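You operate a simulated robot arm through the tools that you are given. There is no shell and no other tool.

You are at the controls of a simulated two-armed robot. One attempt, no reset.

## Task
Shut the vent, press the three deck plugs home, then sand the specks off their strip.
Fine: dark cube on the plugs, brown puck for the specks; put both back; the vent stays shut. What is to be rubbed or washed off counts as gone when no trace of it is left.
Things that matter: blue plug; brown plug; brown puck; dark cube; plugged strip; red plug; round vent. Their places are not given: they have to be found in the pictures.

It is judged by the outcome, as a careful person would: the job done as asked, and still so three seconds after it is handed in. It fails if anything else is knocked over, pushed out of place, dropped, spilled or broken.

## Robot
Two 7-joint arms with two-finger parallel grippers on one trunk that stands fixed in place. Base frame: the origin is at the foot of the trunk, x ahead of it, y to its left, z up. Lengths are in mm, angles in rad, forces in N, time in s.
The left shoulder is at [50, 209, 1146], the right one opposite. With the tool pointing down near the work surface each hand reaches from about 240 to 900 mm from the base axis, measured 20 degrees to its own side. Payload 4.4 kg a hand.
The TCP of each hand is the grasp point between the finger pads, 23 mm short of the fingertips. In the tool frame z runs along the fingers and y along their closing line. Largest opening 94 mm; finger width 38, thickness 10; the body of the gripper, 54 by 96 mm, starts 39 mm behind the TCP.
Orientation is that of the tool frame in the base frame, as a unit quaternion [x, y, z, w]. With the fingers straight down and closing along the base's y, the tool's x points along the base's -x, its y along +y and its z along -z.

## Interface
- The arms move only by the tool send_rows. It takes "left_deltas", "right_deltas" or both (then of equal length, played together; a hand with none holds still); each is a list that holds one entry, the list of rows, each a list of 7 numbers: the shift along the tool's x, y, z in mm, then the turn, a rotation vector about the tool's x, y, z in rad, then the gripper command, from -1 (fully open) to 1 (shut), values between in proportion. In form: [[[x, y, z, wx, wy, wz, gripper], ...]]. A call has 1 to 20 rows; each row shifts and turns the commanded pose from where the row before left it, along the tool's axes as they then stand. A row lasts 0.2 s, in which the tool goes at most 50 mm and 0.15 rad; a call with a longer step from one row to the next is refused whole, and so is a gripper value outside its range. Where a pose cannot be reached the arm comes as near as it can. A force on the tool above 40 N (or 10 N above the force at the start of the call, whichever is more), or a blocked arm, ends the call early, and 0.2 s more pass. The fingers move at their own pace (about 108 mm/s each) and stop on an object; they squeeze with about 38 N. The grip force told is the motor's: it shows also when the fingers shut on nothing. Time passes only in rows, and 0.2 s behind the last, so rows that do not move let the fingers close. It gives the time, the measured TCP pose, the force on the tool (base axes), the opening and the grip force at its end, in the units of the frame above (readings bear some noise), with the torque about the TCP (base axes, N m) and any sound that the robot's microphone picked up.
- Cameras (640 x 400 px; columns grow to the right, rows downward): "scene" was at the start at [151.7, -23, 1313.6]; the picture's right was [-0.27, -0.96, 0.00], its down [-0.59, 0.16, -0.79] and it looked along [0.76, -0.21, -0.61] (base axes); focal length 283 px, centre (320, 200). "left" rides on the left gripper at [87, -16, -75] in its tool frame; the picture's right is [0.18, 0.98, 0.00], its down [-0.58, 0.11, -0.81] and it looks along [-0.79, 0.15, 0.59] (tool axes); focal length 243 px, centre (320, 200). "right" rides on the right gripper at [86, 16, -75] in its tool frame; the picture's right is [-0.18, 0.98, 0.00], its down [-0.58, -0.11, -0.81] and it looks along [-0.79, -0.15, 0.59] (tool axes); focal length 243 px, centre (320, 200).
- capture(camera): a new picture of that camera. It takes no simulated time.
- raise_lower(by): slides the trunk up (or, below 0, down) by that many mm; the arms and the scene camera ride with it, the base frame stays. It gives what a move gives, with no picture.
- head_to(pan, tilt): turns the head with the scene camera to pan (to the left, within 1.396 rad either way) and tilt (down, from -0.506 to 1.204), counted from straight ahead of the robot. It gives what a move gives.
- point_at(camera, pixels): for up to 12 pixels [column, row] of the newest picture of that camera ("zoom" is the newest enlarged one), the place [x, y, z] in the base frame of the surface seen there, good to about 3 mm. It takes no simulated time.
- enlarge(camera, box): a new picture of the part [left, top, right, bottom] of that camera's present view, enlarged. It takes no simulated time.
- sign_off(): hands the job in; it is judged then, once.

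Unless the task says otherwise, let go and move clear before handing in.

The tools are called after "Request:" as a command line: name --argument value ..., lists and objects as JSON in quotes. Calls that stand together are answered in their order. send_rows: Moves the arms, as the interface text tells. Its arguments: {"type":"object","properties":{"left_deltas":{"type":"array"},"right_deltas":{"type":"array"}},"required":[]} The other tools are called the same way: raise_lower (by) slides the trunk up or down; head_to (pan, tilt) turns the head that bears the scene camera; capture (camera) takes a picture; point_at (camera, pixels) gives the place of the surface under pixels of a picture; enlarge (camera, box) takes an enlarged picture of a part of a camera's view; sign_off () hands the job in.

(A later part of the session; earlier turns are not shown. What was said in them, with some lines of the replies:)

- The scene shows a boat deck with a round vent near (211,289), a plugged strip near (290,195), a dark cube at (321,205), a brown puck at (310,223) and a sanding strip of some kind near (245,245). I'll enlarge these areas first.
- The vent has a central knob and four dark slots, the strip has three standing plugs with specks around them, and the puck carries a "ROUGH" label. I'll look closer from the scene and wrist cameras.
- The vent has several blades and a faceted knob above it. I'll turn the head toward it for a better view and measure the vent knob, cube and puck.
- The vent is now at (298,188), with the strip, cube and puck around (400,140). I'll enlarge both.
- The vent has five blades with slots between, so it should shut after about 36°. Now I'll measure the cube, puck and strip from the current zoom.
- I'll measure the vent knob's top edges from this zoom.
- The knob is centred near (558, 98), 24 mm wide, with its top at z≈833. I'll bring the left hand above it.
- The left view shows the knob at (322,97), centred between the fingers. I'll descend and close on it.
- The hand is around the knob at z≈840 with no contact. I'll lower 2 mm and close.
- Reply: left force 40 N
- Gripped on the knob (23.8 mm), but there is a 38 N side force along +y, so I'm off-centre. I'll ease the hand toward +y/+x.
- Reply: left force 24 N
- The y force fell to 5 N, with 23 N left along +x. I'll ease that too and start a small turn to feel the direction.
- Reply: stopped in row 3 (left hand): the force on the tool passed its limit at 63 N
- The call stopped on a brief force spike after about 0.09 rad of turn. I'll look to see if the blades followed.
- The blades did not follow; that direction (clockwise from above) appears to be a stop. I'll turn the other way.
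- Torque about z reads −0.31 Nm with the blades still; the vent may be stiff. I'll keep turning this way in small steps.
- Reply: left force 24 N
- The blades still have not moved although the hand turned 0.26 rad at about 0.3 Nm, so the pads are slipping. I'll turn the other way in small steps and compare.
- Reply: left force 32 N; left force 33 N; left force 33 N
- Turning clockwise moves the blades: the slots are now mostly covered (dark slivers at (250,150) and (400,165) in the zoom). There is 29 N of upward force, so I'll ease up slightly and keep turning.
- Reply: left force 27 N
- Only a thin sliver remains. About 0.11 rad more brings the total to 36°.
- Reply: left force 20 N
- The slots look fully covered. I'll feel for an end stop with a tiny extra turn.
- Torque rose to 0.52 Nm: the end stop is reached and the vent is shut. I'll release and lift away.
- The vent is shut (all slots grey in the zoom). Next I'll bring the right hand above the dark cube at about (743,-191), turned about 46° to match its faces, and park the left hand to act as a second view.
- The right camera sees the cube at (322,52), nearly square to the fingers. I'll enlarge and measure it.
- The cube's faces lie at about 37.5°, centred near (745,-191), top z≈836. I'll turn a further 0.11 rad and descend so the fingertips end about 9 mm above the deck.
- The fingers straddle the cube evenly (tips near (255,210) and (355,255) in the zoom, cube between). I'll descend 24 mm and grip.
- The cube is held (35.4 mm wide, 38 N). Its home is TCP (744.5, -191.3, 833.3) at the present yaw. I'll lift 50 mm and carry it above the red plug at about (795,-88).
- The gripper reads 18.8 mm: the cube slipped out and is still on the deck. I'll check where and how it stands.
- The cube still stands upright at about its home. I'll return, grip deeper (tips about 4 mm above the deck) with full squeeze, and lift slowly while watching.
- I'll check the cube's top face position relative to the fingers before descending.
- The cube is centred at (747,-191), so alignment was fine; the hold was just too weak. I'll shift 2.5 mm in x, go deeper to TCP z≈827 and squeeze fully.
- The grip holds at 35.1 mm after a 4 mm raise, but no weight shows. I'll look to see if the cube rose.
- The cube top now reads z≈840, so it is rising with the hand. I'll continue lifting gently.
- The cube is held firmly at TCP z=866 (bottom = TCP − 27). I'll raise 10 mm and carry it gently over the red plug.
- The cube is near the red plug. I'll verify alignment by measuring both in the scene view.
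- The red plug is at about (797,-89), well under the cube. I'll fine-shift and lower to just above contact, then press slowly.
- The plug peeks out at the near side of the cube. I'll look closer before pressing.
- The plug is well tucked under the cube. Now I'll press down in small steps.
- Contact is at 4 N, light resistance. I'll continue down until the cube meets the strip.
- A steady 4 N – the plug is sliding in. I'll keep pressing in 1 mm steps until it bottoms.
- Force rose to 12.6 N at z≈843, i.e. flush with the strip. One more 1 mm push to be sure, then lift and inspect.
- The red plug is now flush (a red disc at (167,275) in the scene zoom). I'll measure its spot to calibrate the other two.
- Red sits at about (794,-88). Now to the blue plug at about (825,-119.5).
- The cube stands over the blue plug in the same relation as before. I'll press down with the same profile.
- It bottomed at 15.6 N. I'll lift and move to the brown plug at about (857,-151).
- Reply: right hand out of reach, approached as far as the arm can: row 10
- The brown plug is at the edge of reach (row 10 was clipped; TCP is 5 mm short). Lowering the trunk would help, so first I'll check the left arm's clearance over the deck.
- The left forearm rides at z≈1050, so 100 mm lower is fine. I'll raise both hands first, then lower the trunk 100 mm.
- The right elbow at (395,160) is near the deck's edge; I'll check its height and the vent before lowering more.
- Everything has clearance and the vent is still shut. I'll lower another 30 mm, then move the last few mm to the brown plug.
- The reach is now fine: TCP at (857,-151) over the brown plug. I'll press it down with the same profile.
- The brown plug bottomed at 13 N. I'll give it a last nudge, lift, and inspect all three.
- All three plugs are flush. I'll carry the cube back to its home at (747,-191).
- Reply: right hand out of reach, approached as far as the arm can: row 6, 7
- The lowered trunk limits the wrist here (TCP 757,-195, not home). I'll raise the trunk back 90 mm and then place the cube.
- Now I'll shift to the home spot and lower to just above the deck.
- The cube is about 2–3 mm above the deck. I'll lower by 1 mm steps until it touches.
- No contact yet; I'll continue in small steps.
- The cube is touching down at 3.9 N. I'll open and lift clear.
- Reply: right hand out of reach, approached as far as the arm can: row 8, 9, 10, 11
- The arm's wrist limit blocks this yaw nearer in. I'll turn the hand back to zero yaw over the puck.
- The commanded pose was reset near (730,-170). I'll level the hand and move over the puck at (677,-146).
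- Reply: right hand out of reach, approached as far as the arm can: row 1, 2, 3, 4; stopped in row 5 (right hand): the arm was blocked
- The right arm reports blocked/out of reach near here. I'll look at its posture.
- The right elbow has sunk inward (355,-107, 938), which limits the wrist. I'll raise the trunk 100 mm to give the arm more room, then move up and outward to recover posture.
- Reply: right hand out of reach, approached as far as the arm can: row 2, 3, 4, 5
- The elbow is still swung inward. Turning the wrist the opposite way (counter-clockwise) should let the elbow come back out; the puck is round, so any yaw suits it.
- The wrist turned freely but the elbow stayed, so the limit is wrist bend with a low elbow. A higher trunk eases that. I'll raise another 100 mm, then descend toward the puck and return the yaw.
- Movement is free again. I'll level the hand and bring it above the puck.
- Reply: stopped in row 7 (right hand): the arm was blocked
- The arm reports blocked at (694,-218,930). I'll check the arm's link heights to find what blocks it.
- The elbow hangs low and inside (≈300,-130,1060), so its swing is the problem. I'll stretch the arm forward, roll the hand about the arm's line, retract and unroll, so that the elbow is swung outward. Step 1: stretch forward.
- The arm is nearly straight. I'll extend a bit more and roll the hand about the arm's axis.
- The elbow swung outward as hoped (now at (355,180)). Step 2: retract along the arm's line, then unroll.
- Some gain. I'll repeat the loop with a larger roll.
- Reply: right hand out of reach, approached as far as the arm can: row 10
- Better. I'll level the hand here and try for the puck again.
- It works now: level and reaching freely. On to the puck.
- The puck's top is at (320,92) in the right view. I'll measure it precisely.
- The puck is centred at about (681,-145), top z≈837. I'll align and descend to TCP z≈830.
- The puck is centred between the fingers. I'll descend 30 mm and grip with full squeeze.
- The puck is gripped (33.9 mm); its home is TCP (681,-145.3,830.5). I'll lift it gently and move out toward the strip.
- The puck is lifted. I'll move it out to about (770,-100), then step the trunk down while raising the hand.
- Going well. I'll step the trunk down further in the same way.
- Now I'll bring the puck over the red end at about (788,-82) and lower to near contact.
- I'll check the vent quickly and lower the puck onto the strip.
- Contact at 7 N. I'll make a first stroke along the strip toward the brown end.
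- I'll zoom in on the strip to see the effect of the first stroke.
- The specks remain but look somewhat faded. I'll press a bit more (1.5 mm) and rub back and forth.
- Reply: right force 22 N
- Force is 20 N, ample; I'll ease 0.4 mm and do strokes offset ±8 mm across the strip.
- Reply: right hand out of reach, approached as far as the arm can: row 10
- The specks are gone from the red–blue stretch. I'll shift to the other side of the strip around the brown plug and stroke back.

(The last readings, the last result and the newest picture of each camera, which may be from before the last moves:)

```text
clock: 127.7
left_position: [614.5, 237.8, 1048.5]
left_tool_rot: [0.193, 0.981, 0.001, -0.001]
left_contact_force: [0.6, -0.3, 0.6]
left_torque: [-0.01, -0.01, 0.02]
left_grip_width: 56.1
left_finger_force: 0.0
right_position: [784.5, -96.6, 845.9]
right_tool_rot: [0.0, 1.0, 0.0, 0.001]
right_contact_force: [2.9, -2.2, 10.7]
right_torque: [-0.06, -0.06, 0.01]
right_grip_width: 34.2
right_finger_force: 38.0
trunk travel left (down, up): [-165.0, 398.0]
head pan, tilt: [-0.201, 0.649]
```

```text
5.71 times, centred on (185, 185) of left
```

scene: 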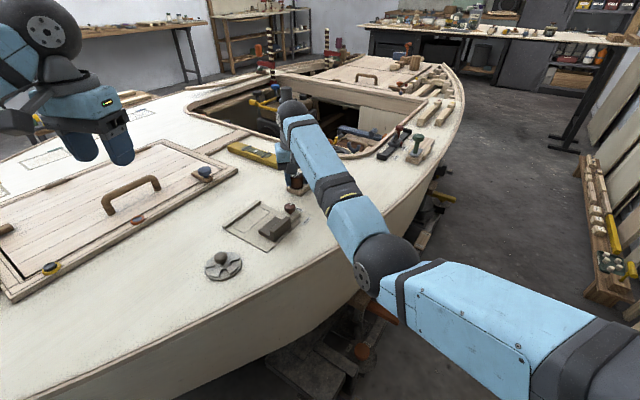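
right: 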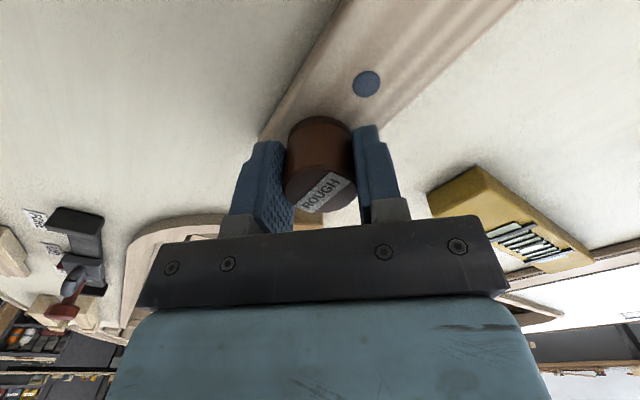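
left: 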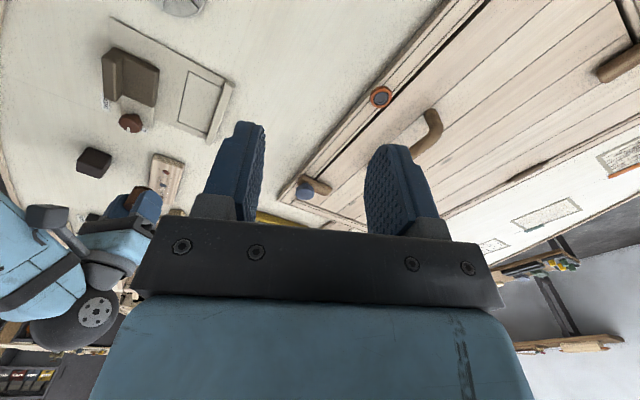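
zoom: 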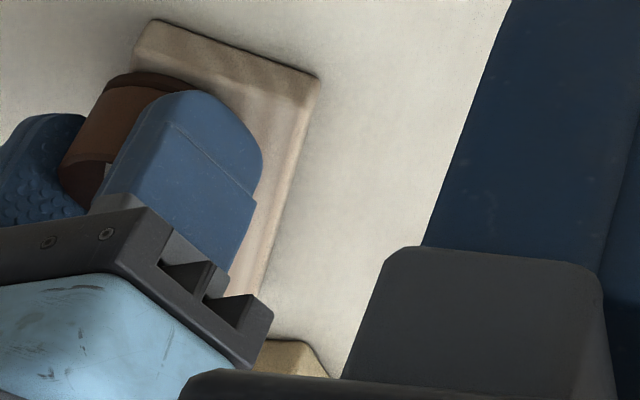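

I'll lift the puck and inspect the whole strip.

Request:
send_rows --right_deltas '[[[0, 0, -4, 0, 0, 0, 1], [0, 0, -10, 0, 0, 0, 1], [0, 0, -15, 0, 0, 0, 1], [0, 0, -15, 0, 0, 0, 1], [0, -10, -5, 0, 0, 0, 1], [0, -12, 0, 0, 0, 0, 1], [0, -12, 0, 0, 0, 0, 1], [0, 0, 0, 0, 0, 0, 1]]]'

Request:
capture --camera "scene"

Request:
enlarge --camera "scene" --box '[280, 140, 360, 200]'

Request:
enlarge --camera "left" --box '[150, 150, 220, 220]'

Request:
capture --camera "right"

```text
clock: 129.5
left_position: [616.1, 237.5, 1048.1]
left_tool_rot: [0.193, 0.981, 0.002, -0.002]
left_contact_force: [0.3, 0.2, -0.4]
left_torque: [-0.02, 0.03, 0.02]
left_grip_width: 56.1
left_finger_force: 0.0
right_position: [783.2, -129.8, 894.0]
right_tool_rot: [0.001, 1.0, 0.0, 0.0]
right_contact_force: [0.1, -0.2, -1.2]
right_torque: [-0.03, 0.0, 0.0]
right_grip_width: 34.0
right_finger_force: 37.8
trunk travel left (down, up): [-165.0, 398.0]
head pan, tilt: [-0.201, 0.649]
```

```text
taken
```

scene: 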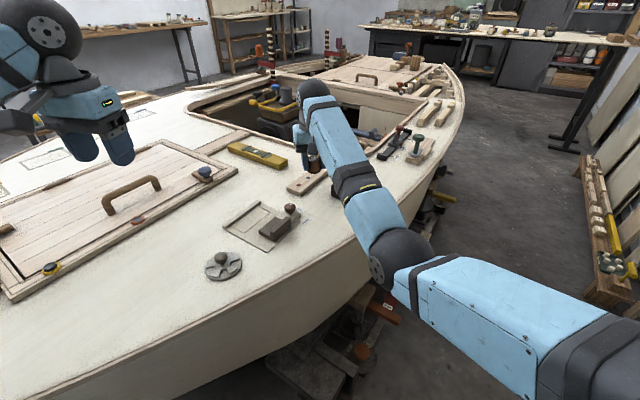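

```text
6.67 times, centred on (320, 170) of scene
```

zoom: 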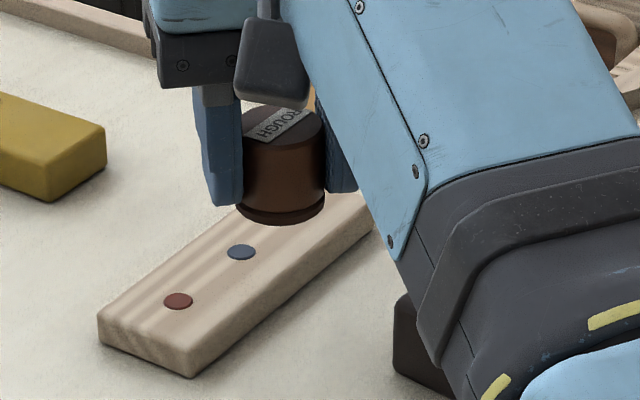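

```text
5.71 times, centred on (185, 185) of left
```

zoom: 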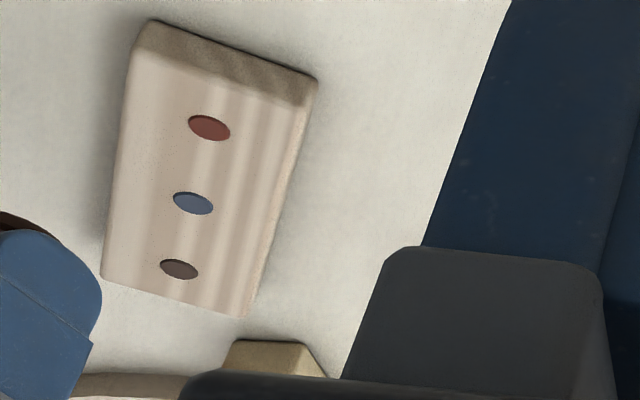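

```text
taken
```

right: 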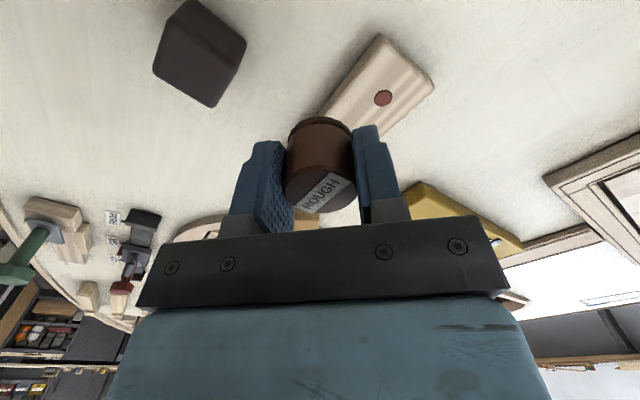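

The strip looks clean with all three plugs flush. I'll zoom in tightly for any leftover trace.

Request:
enlarge --camera "left" --box '[158, 150, 192, 184]'

Request:
enlarge --camera "left" --box '[158, 172, 192, 206]'

Request:
enlarge --camera "scene" --box '[290, 165, 330, 198]'

```text
11.76 times, centred on (175, 167) of left
```

zoom: 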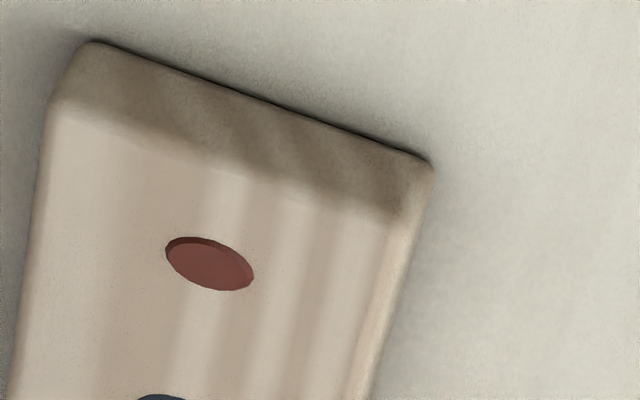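

```text
11.76 times, centred on (175, 189) of left
```

zoom: 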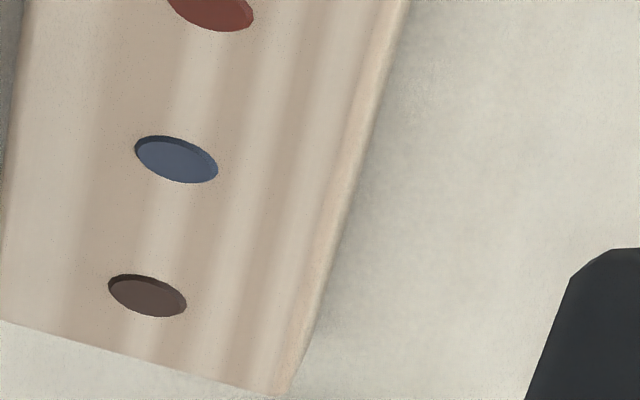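

```text
12.12 times, centred on (310, 182) of scene
```

zoom: 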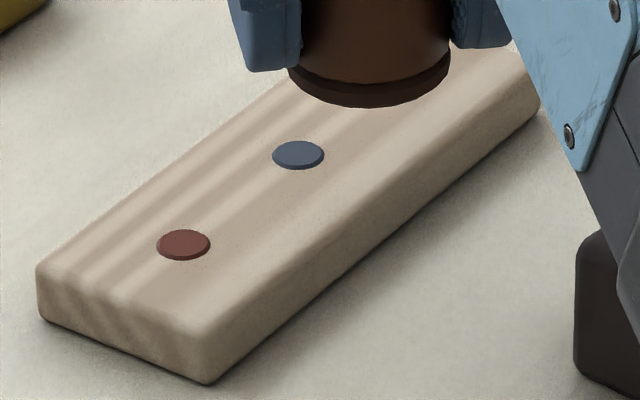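

No trace left, and the plugs are home. Now I'll take the puck back, stepping the trunk up in reverse.

Request:
raise_lower --by 100

Request:
send_rows --right_deltas '[[[2, 5, 10, 0, 0, 0, 1], [4, 7, 25, 0, 0, 0, 1], [4, 8, 30, 0, 0, 0, 1], [3, 8, 20, 0, 0, 0, 1], [0, 2, 5, 0, 0, 0, 1], [0, 0, 0, 0, 0, 0, 1]]]'

Request:
raise_lower --by 90

Request:
send_rows --right_deltas '[[[0, 0, 10, 0, 0, 0, 1], [0, 0, 25, 0, 0, 0, 1], [0, 0, 30, 0, 0, 0, 1], [0, 0, 15, 0, 0, 0, 1], [0, 0, 0, 0, 0, 0, 1]]]'

Request:
raise_lower --by 70

Request:
send_rows --right_deltas '[[[0, 0, 10, 0, 0, 0, 1], [0, 0, 25, 0, 0, 0, 1], [0, 0, 25, 0, 0, 0, 1], [0, 0, 10, 0, 0, 0, 1], [0, 0, 0, 0, 0, 0, 1]]]'

Request:
capture --camera "scene"

```text
clock: 130.8
left_position: [617.1, 238.4, 1147.1]
left_tool_rot: [0.194, 0.981, 0.001, -0.002]
left_contact_force: [0.6, -0.4, 0.1]
left_torque: [-0.01, -0.01, -0.01]
left_grip_width: 56.5
left_finger_force: 0.1
right_position: [784.6, -129.7, 994.2]
right_tool_rot: [0.0, 1.0, 0.0, 0.001]
right_contact_force: [0.2, -0.7, -0.5]
right_torque: [0.02, -0.02, 0.01]
right_grip_width: 33.9
right_finger_force: 38.8
trunk travel left (down, up): [-265.0, 298.0]
head pan, tilt: [-0.201, 0.649]
```

```text
clock: 132.2
left_position: [616.2, 238.4, 1149.0]
left_tool_rot: [0.193, 0.981, 0.001, -0.002]
left_contact_force: [0.1, 0.0, -0.1]
left_torque: [0.0, -0.03, 0.01]
left_grip_width: 56.5
left_finger_force: 0.1
right_position: [772.2, -100.8, 904.2]
right_tool_rot: [0.0, 1.0, 0.0, -0.001]
right_contact_force: [-0.4, -0.1, -0.3]
right_torque: [-0.03, -0.01, -0.04]
right_grip_width: 33.9
right_finger_force: 38.2
trunk travel left (down, up): [-265.0, 298.0]
head pan, tilt: [-0.201, 0.649]
```

```text
clock: 133.5
left_position: [617.3, 238.3, 1236.5]
left_tool_rot: [0.194, 0.981, 0.001, -0.002]
left_contact_force: [0.5, 1.3, -0.3]
left_torque: [-0.01, 0.02, 0.01]
left_grip_width: 56.4
left_finger_force: 0.1
right_position: [770.7, -100.5, 993.9]
right_tool_rot: [0.0, 1.0, 0.0, 0.001]
right_contact_force: [-0.4, -0.5, -1.3]
right_torque: [0.0, -0.04, -0.01]
right_grip_width: 33.9
right_finger_force: 38.4
trunk travel left (down, up): [-355.0, 208.0]
head pan, tilt: [-0.201, 0.649]
```

```text
clock: 134.7
left_position: [615.6, 238.2, 1237.6]
left_tool_rot: [0.193, 0.981, 0.002, -0.002]
left_contact_force: [0.3, -0.3, -0.1]
left_torque: [0.0, -0.02, -0.02]
left_grip_width: 56.4
left_finger_force: 0.1
right_position: [771.2, -100.4, 913.3]
right_tool_rot: [0.0, 1.0, 0.0, 0.0]
right_contact_force: [0.0, 0.1, 0.0]
right_torque: [0.0, -0.01, 0.0]
right_grip_width: 34.0
right_finger_force: 37.5
trunk travel left (down, up): [-355.0, 208.0]
head pan, tilt: [-0.201, 0.649]
```

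```text
clock: 135.8
left_position: [615.7, 239.1, 1307.7]
left_tool_rot: [0.194, 0.981, 0.0, -0.001]
left_contact_force: [0.3, -0.5, 1.6]
left_torque: [0.0, 0.02, -0.01]
left_grip_width: 56.3
left_finger_force: 0.1
right_position: [771.1, -100.7, 984.4]
right_tool_rot: [0.0, 1.0, 0.0, 0.0]
right_contact_force: [0.4, 1.3, -0.4]
right_torque: [-0.01, -0.01, 0.03]
right_grip_width: 33.9
right_finger_force: 38.0
trunk travel left (down, up): [-425.0, 138.0]
head pan, tilt: [-0.201, 0.649]
```

```text
clock: 137.0
left_position: [615.2, 238.1, 1307.9]
left_tool_rot: [0.193, 0.981, 0.002, -0.001]
left_contact_force: [0.2, 0.5, -0.2]
left_torque: [0.0, 0.0, 0.01]
left_grip_width: 56.2
left_finger_force: 0.1
right_position: [769.5, -100.4, 912.9]
right_tool_rot: [0.0, 1.0, 0.0, 0.0]
right_contact_force: [-0.5, 0.1, 0.2]
right_torque: [0.0, -0.01, 0.01]
right_grip_width: 33.9
right_finger_force: 38.1
trunk travel left (down, up): [-425.0, 138.0]
head pan, tilt: [-0.201, 0.649]
```

```text
taken
```

scene: 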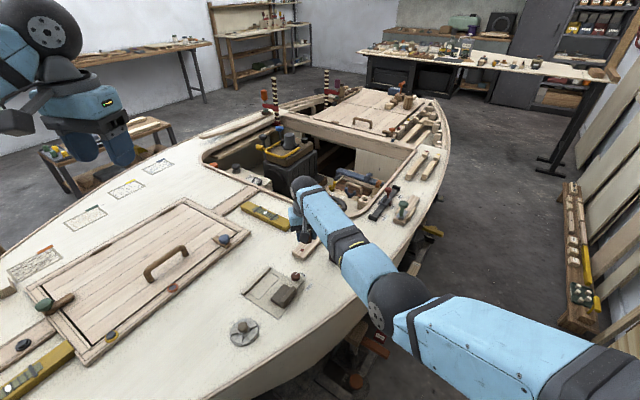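

All smooth. I'll carry the puck back over its home at (681,-145).

Request:
send_rows --right_deltas '[[[8, -4, 2, 0, 0, 0, 1], [14, -7, 5, 0, 0, 0, 1], [17, -8.5, 5, 0, 0, 0, 1], [17, -8.5, 5, 0, 0, 0, 1], [16, -8, 5, 0, 0, 0, 1], [11, -5.5, 5, 0, 0, 0, 1], [6.3, -3.3, 3, 0, 0, 0, 1], [0, 0, 0, 0, 0, 0, 1]]]'

Request:
capture --camera "right"

```text
clock: 138.8
left_position: [616.8, 238.0, 1308.3]
left_tool_rot: [0.194, 0.981, 0.001, -0.002]
left_contact_force: [0.0, 0.1, -0.3]
left_torque: [0.01, -0.01, 0.01]
left_grip_width: 56.3
left_finger_force: 0.1
right_position: [680.5, -144.1, 885.3]
right_tool_rot: [0.001, 1.0, -0.001, 0.0]
right_contact_force: [0.2, 0.4, -0.2]
right_torque: [0.01, -0.01, -0.01]
right_grip_width: 33.9
right_finger_force: 37.9
trunk travel left (down, up): [-425.0, 138.0]
head pan, tilt: [-0.201, 0.649]
```

```text
taken
```

right: 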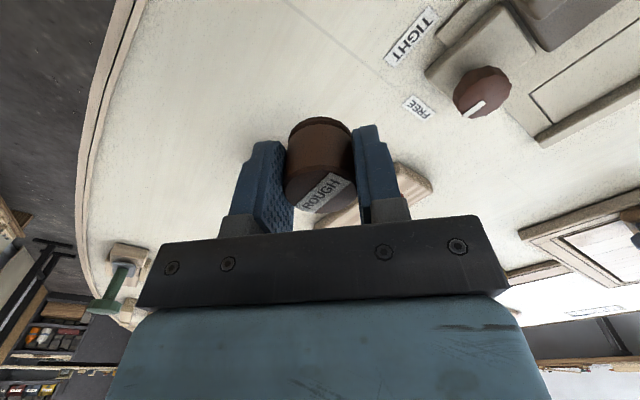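

Matches the view when I first lifted it. I'll lower to just above the deck.

Request:
send_rows --right_deltas '[[[0, -0.5, 8, 0, 0, 0, 1], [0, -0.5, 14, 0, 0, 0, 1], [0, 0, 14, 0, 0, 0, 1], [0, 0, 10, 0, 0, 0, 1], [0, 0, 5, 0, 0, 0, 1], [0, 0, 1.5, 0, 0, 0, 1], [0, 0, 0, 0, 0, 0, 1]]]'

Request:
send_rows --right_deltas '[[[0, 0, 0.8, 0, 0, 0, 1], [0, 0, 0.8, 0, 0, 0, 1], [0, 0, 0, 0, 0, 0, 1]]]'

```text
clock: 140.4
left_position: [616.0, 238.3, 1308.6]
left_tool_rot: [0.193, 0.981, 0.001, -0.002]
left_contact_force: [0.2, -0.3, 0.3]
left_torque: [0.01, -0.01, -0.01]
left_grip_width: 56.5
left_finger_force: 0.0
right_position: [680.5, -146.2, 831.8]
right_tool_rot: [0.0, 1.0, 0.0, 0.0]
right_contact_force: [0.3, 0.1, 0.0]
right_torque: [-0.03, 0.01, -0.02]
right_grip_width: 33.7
right_finger_force: 37.9
trunk travel left (down, up): [-425.0, 138.0]
head pan, tilt: [-0.201, 0.649]
```

```text
clock: 141.2
left_position: [615.0, 239.0, 1307.7]
left_tool_rot: [0.193, 0.981, 0.001, -0.002]
left_contact_force: [0.2, 0.4, 0.5]
left_torque: [0.0, -0.01, -0.01]
left_grip_width: 56.4
left_finger_force: 0.0
right_position: [681.0, -146.1, 831.1]
right_tool_rot: [-0.001, 1.0, 0.001, 0.001]
right_contact_force: [-0.6, 0.0, 2.7]
right_torque: [0.06, 0.0, 0.01]
right_grip_width: 33.5
right_finger_force: 38.2
trunk travel left (down, up): [-425.0, 138.0]
head pan, tilt: [-0.201, 0.649]
```

The puck touches down at 2.7 N. I'll release and lift clear.

Request:
send_rows --right_deltas '[[[0, 0, 0, 0, 0, 0, 0.2], [0, 0, 0, 0, 0, 0, -0.2], [0, 0, 0, 0, 0, 0, -0.3], [0, 0, -5, 0, 0, 0, -0.3], [0, 0, -15, 0, 0, 0, -0.3], [0, 0, -25, 0, 0, 0, -0.3], [0, 0, -30, 0, 0, 0, -0.3], [-10, -20, -20, 0, 0, 0, -0.3], [-10, -35, 0, 0, 0, 0, -0.3], [-10, -40, 0, 0, 0, 0, -0.3], [0, -40, 0, 0, 0, 0, -0.3], [0, 0, 0, 0, 0, 0, -0.3]]]'

Request:
head_to --pan -0.15 --tilt 0.8

Request:
capture --camera "scene"

Request:
capture --camera "right"

Request:
capture --camera "left"

```text
clock: 143.8
left_position: [615.5, 238.2, 1308.2]
left_tool_rot: [0.194, 0.981, 0.002, -0.001]
left_contact_force: [-0.1, 0.6, 0.5]
left_torque: [0.02, 0.02, 0.03]
left_grip_width: 56.2
left_finger_force: 0.1
right_position: [712.8, -280.5, 924.5]
right_tool_rot: [-0.001, 1.0, 0.001, 0.0]
right_contact_force: [-0.6, 0.1, 0.3]
right_torque: [-0.01, 0.02, 0.02]
right_grip_width: 61.1
right_finger_force: 0.0
trunk travel left (down, up): [-425.0, 138.0]
head pan, tilt: [-0.201, 0.649]
```

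```text
clock: 144.5
left_position: [615.8, 237.2, 1308.5]
left_tool_rot: [0.194, 0.981, 0.001, -0.002]
left_contact_force: [0.2, 0.5, -0.3]
left_torque: [-0.01, 0.04, 0.0]
left_grip_width: 56.4
left_finger_force: 0.1
right_position: [712.0, -281.2, 924.0]
right_tool_rot: [0.001, 1.0, 0.001, 0.0]
right_contact_force: [0.5, 0.2, -0.2]
right_torque: [-0.03, -0.02, 0.03]
right_grip_width: 60.9
right_finger_force: 0.0
trunk travel left (down, up): [-425.0, 138.0]
head pan, tilt: [-0.15, 0.799]
```

```text
taken
```

scene: 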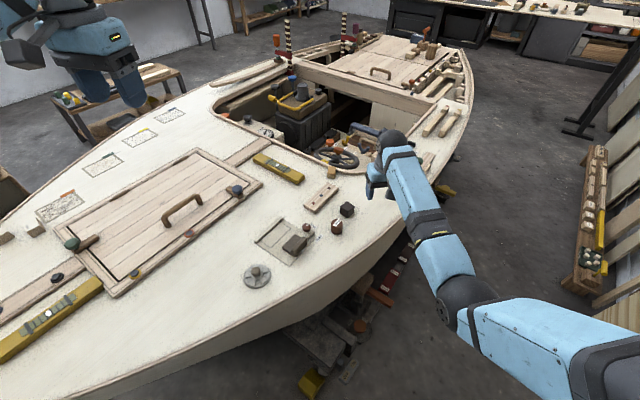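

```text
taken
```

right: 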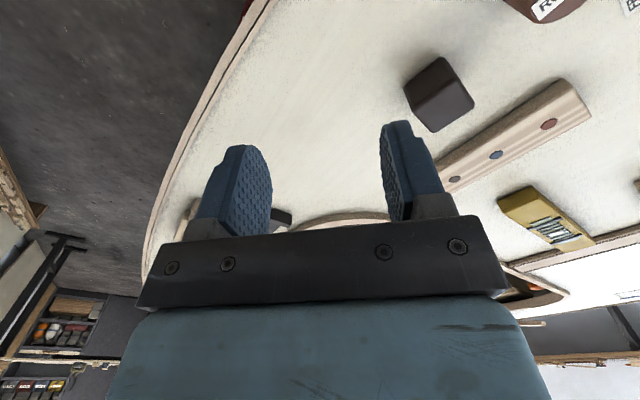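

```text
taken
```

left: 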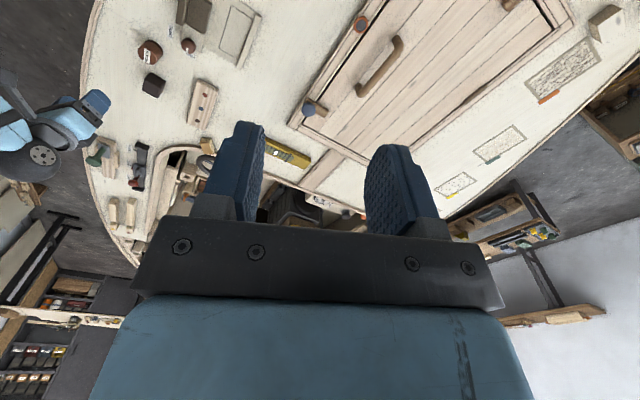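

Everything is back in place. A final close check of the strip, puck, cube and vent.

Request:
enlarge --camera "scene" --box '[292, 172, 364, 240]'

Request:
point_at --camera "scene" --pixels '[[347, 208], [336, 225], [312, 206], [321, 197], [330, 188], [316, 202]]'

Request:
enlarge --camera "scene" --box '[233, 256, 281, 296]'

Request:
enlarge --camera "scene" --box '[300, 178, 344, 214]'

Request:
enlarge --camera "right" --box '[440, 70, 600, 190]'

```text
5.88 times, centred on (328, 206) of scene
```

zoom: 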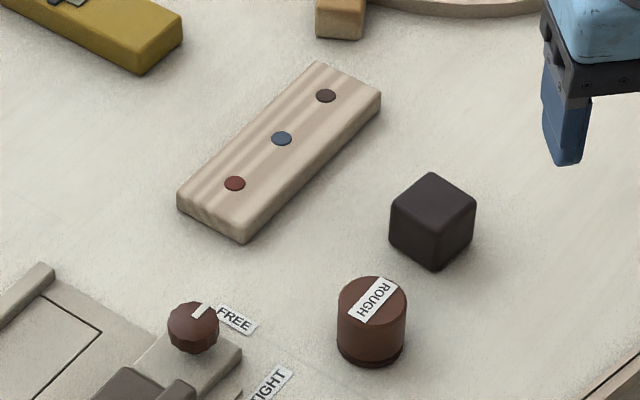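

```text
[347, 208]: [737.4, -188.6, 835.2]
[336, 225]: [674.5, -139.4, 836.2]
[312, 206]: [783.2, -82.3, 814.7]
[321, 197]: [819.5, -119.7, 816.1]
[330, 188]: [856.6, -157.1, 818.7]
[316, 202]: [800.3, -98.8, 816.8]
```

```text
10.00 times, centred on (257, 276) of scene
```

zoom: 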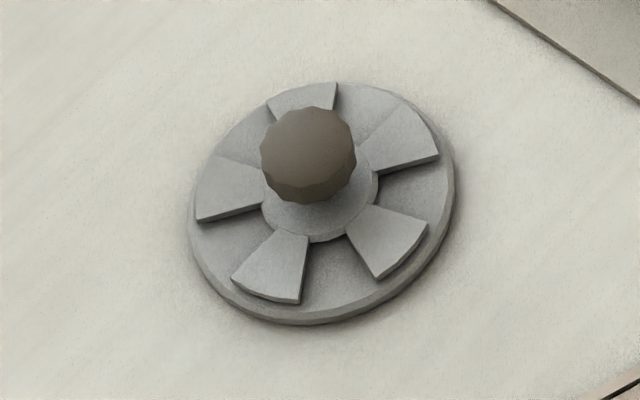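

```text
11.11 times, centred on (322, 196) of scene
```

zoom: 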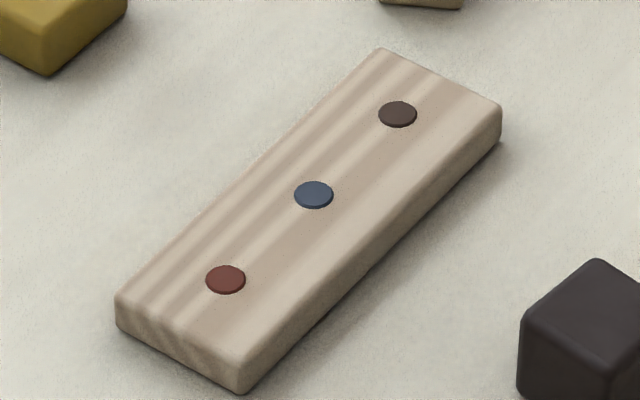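

```text
3.33 times, centred on (520, 130) of right
```

zoom: 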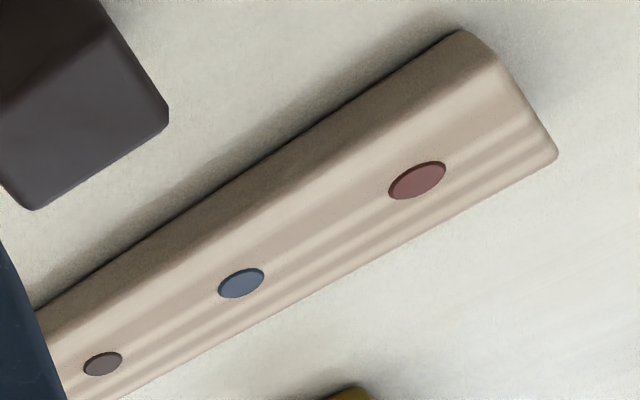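

The vent's slots are all covered, and the three plugs sit flush on a strip with no specks left. The cube and puck stand upright at their homes, and both hands are empty and clear. I'm handing in now.

Request:
sign_off

```text
The job is handed in.
```

The job is done and handed in: the vent is shut, the three plugs are pressed home, and the specks are sanded off the strip. The hand-in gave no verdict. What follows is from my last pictures and readings.

- **Vent:** I turned it to its end stop and all the slots are covered. It was still shut in every later picture.
- **Plugs:** Red, blue and brown each slid in until they stopped. They now sit level with the strip, at most about 1 mm proud.
- **Specks:** I rubbed the strip with the puck along the middle and both sides. Close-up pictures show no trace left.
- **Cube and puck:** Both are back where they started, within a few millimetres, and standing upright. Both hands are open and clear.

**Cube slip:** On my first try the cube slipped out of the grip as I lifted it. It may have dropped a little before settling. It stayed upright within a few millimetres of its spot, and nothing else moved.
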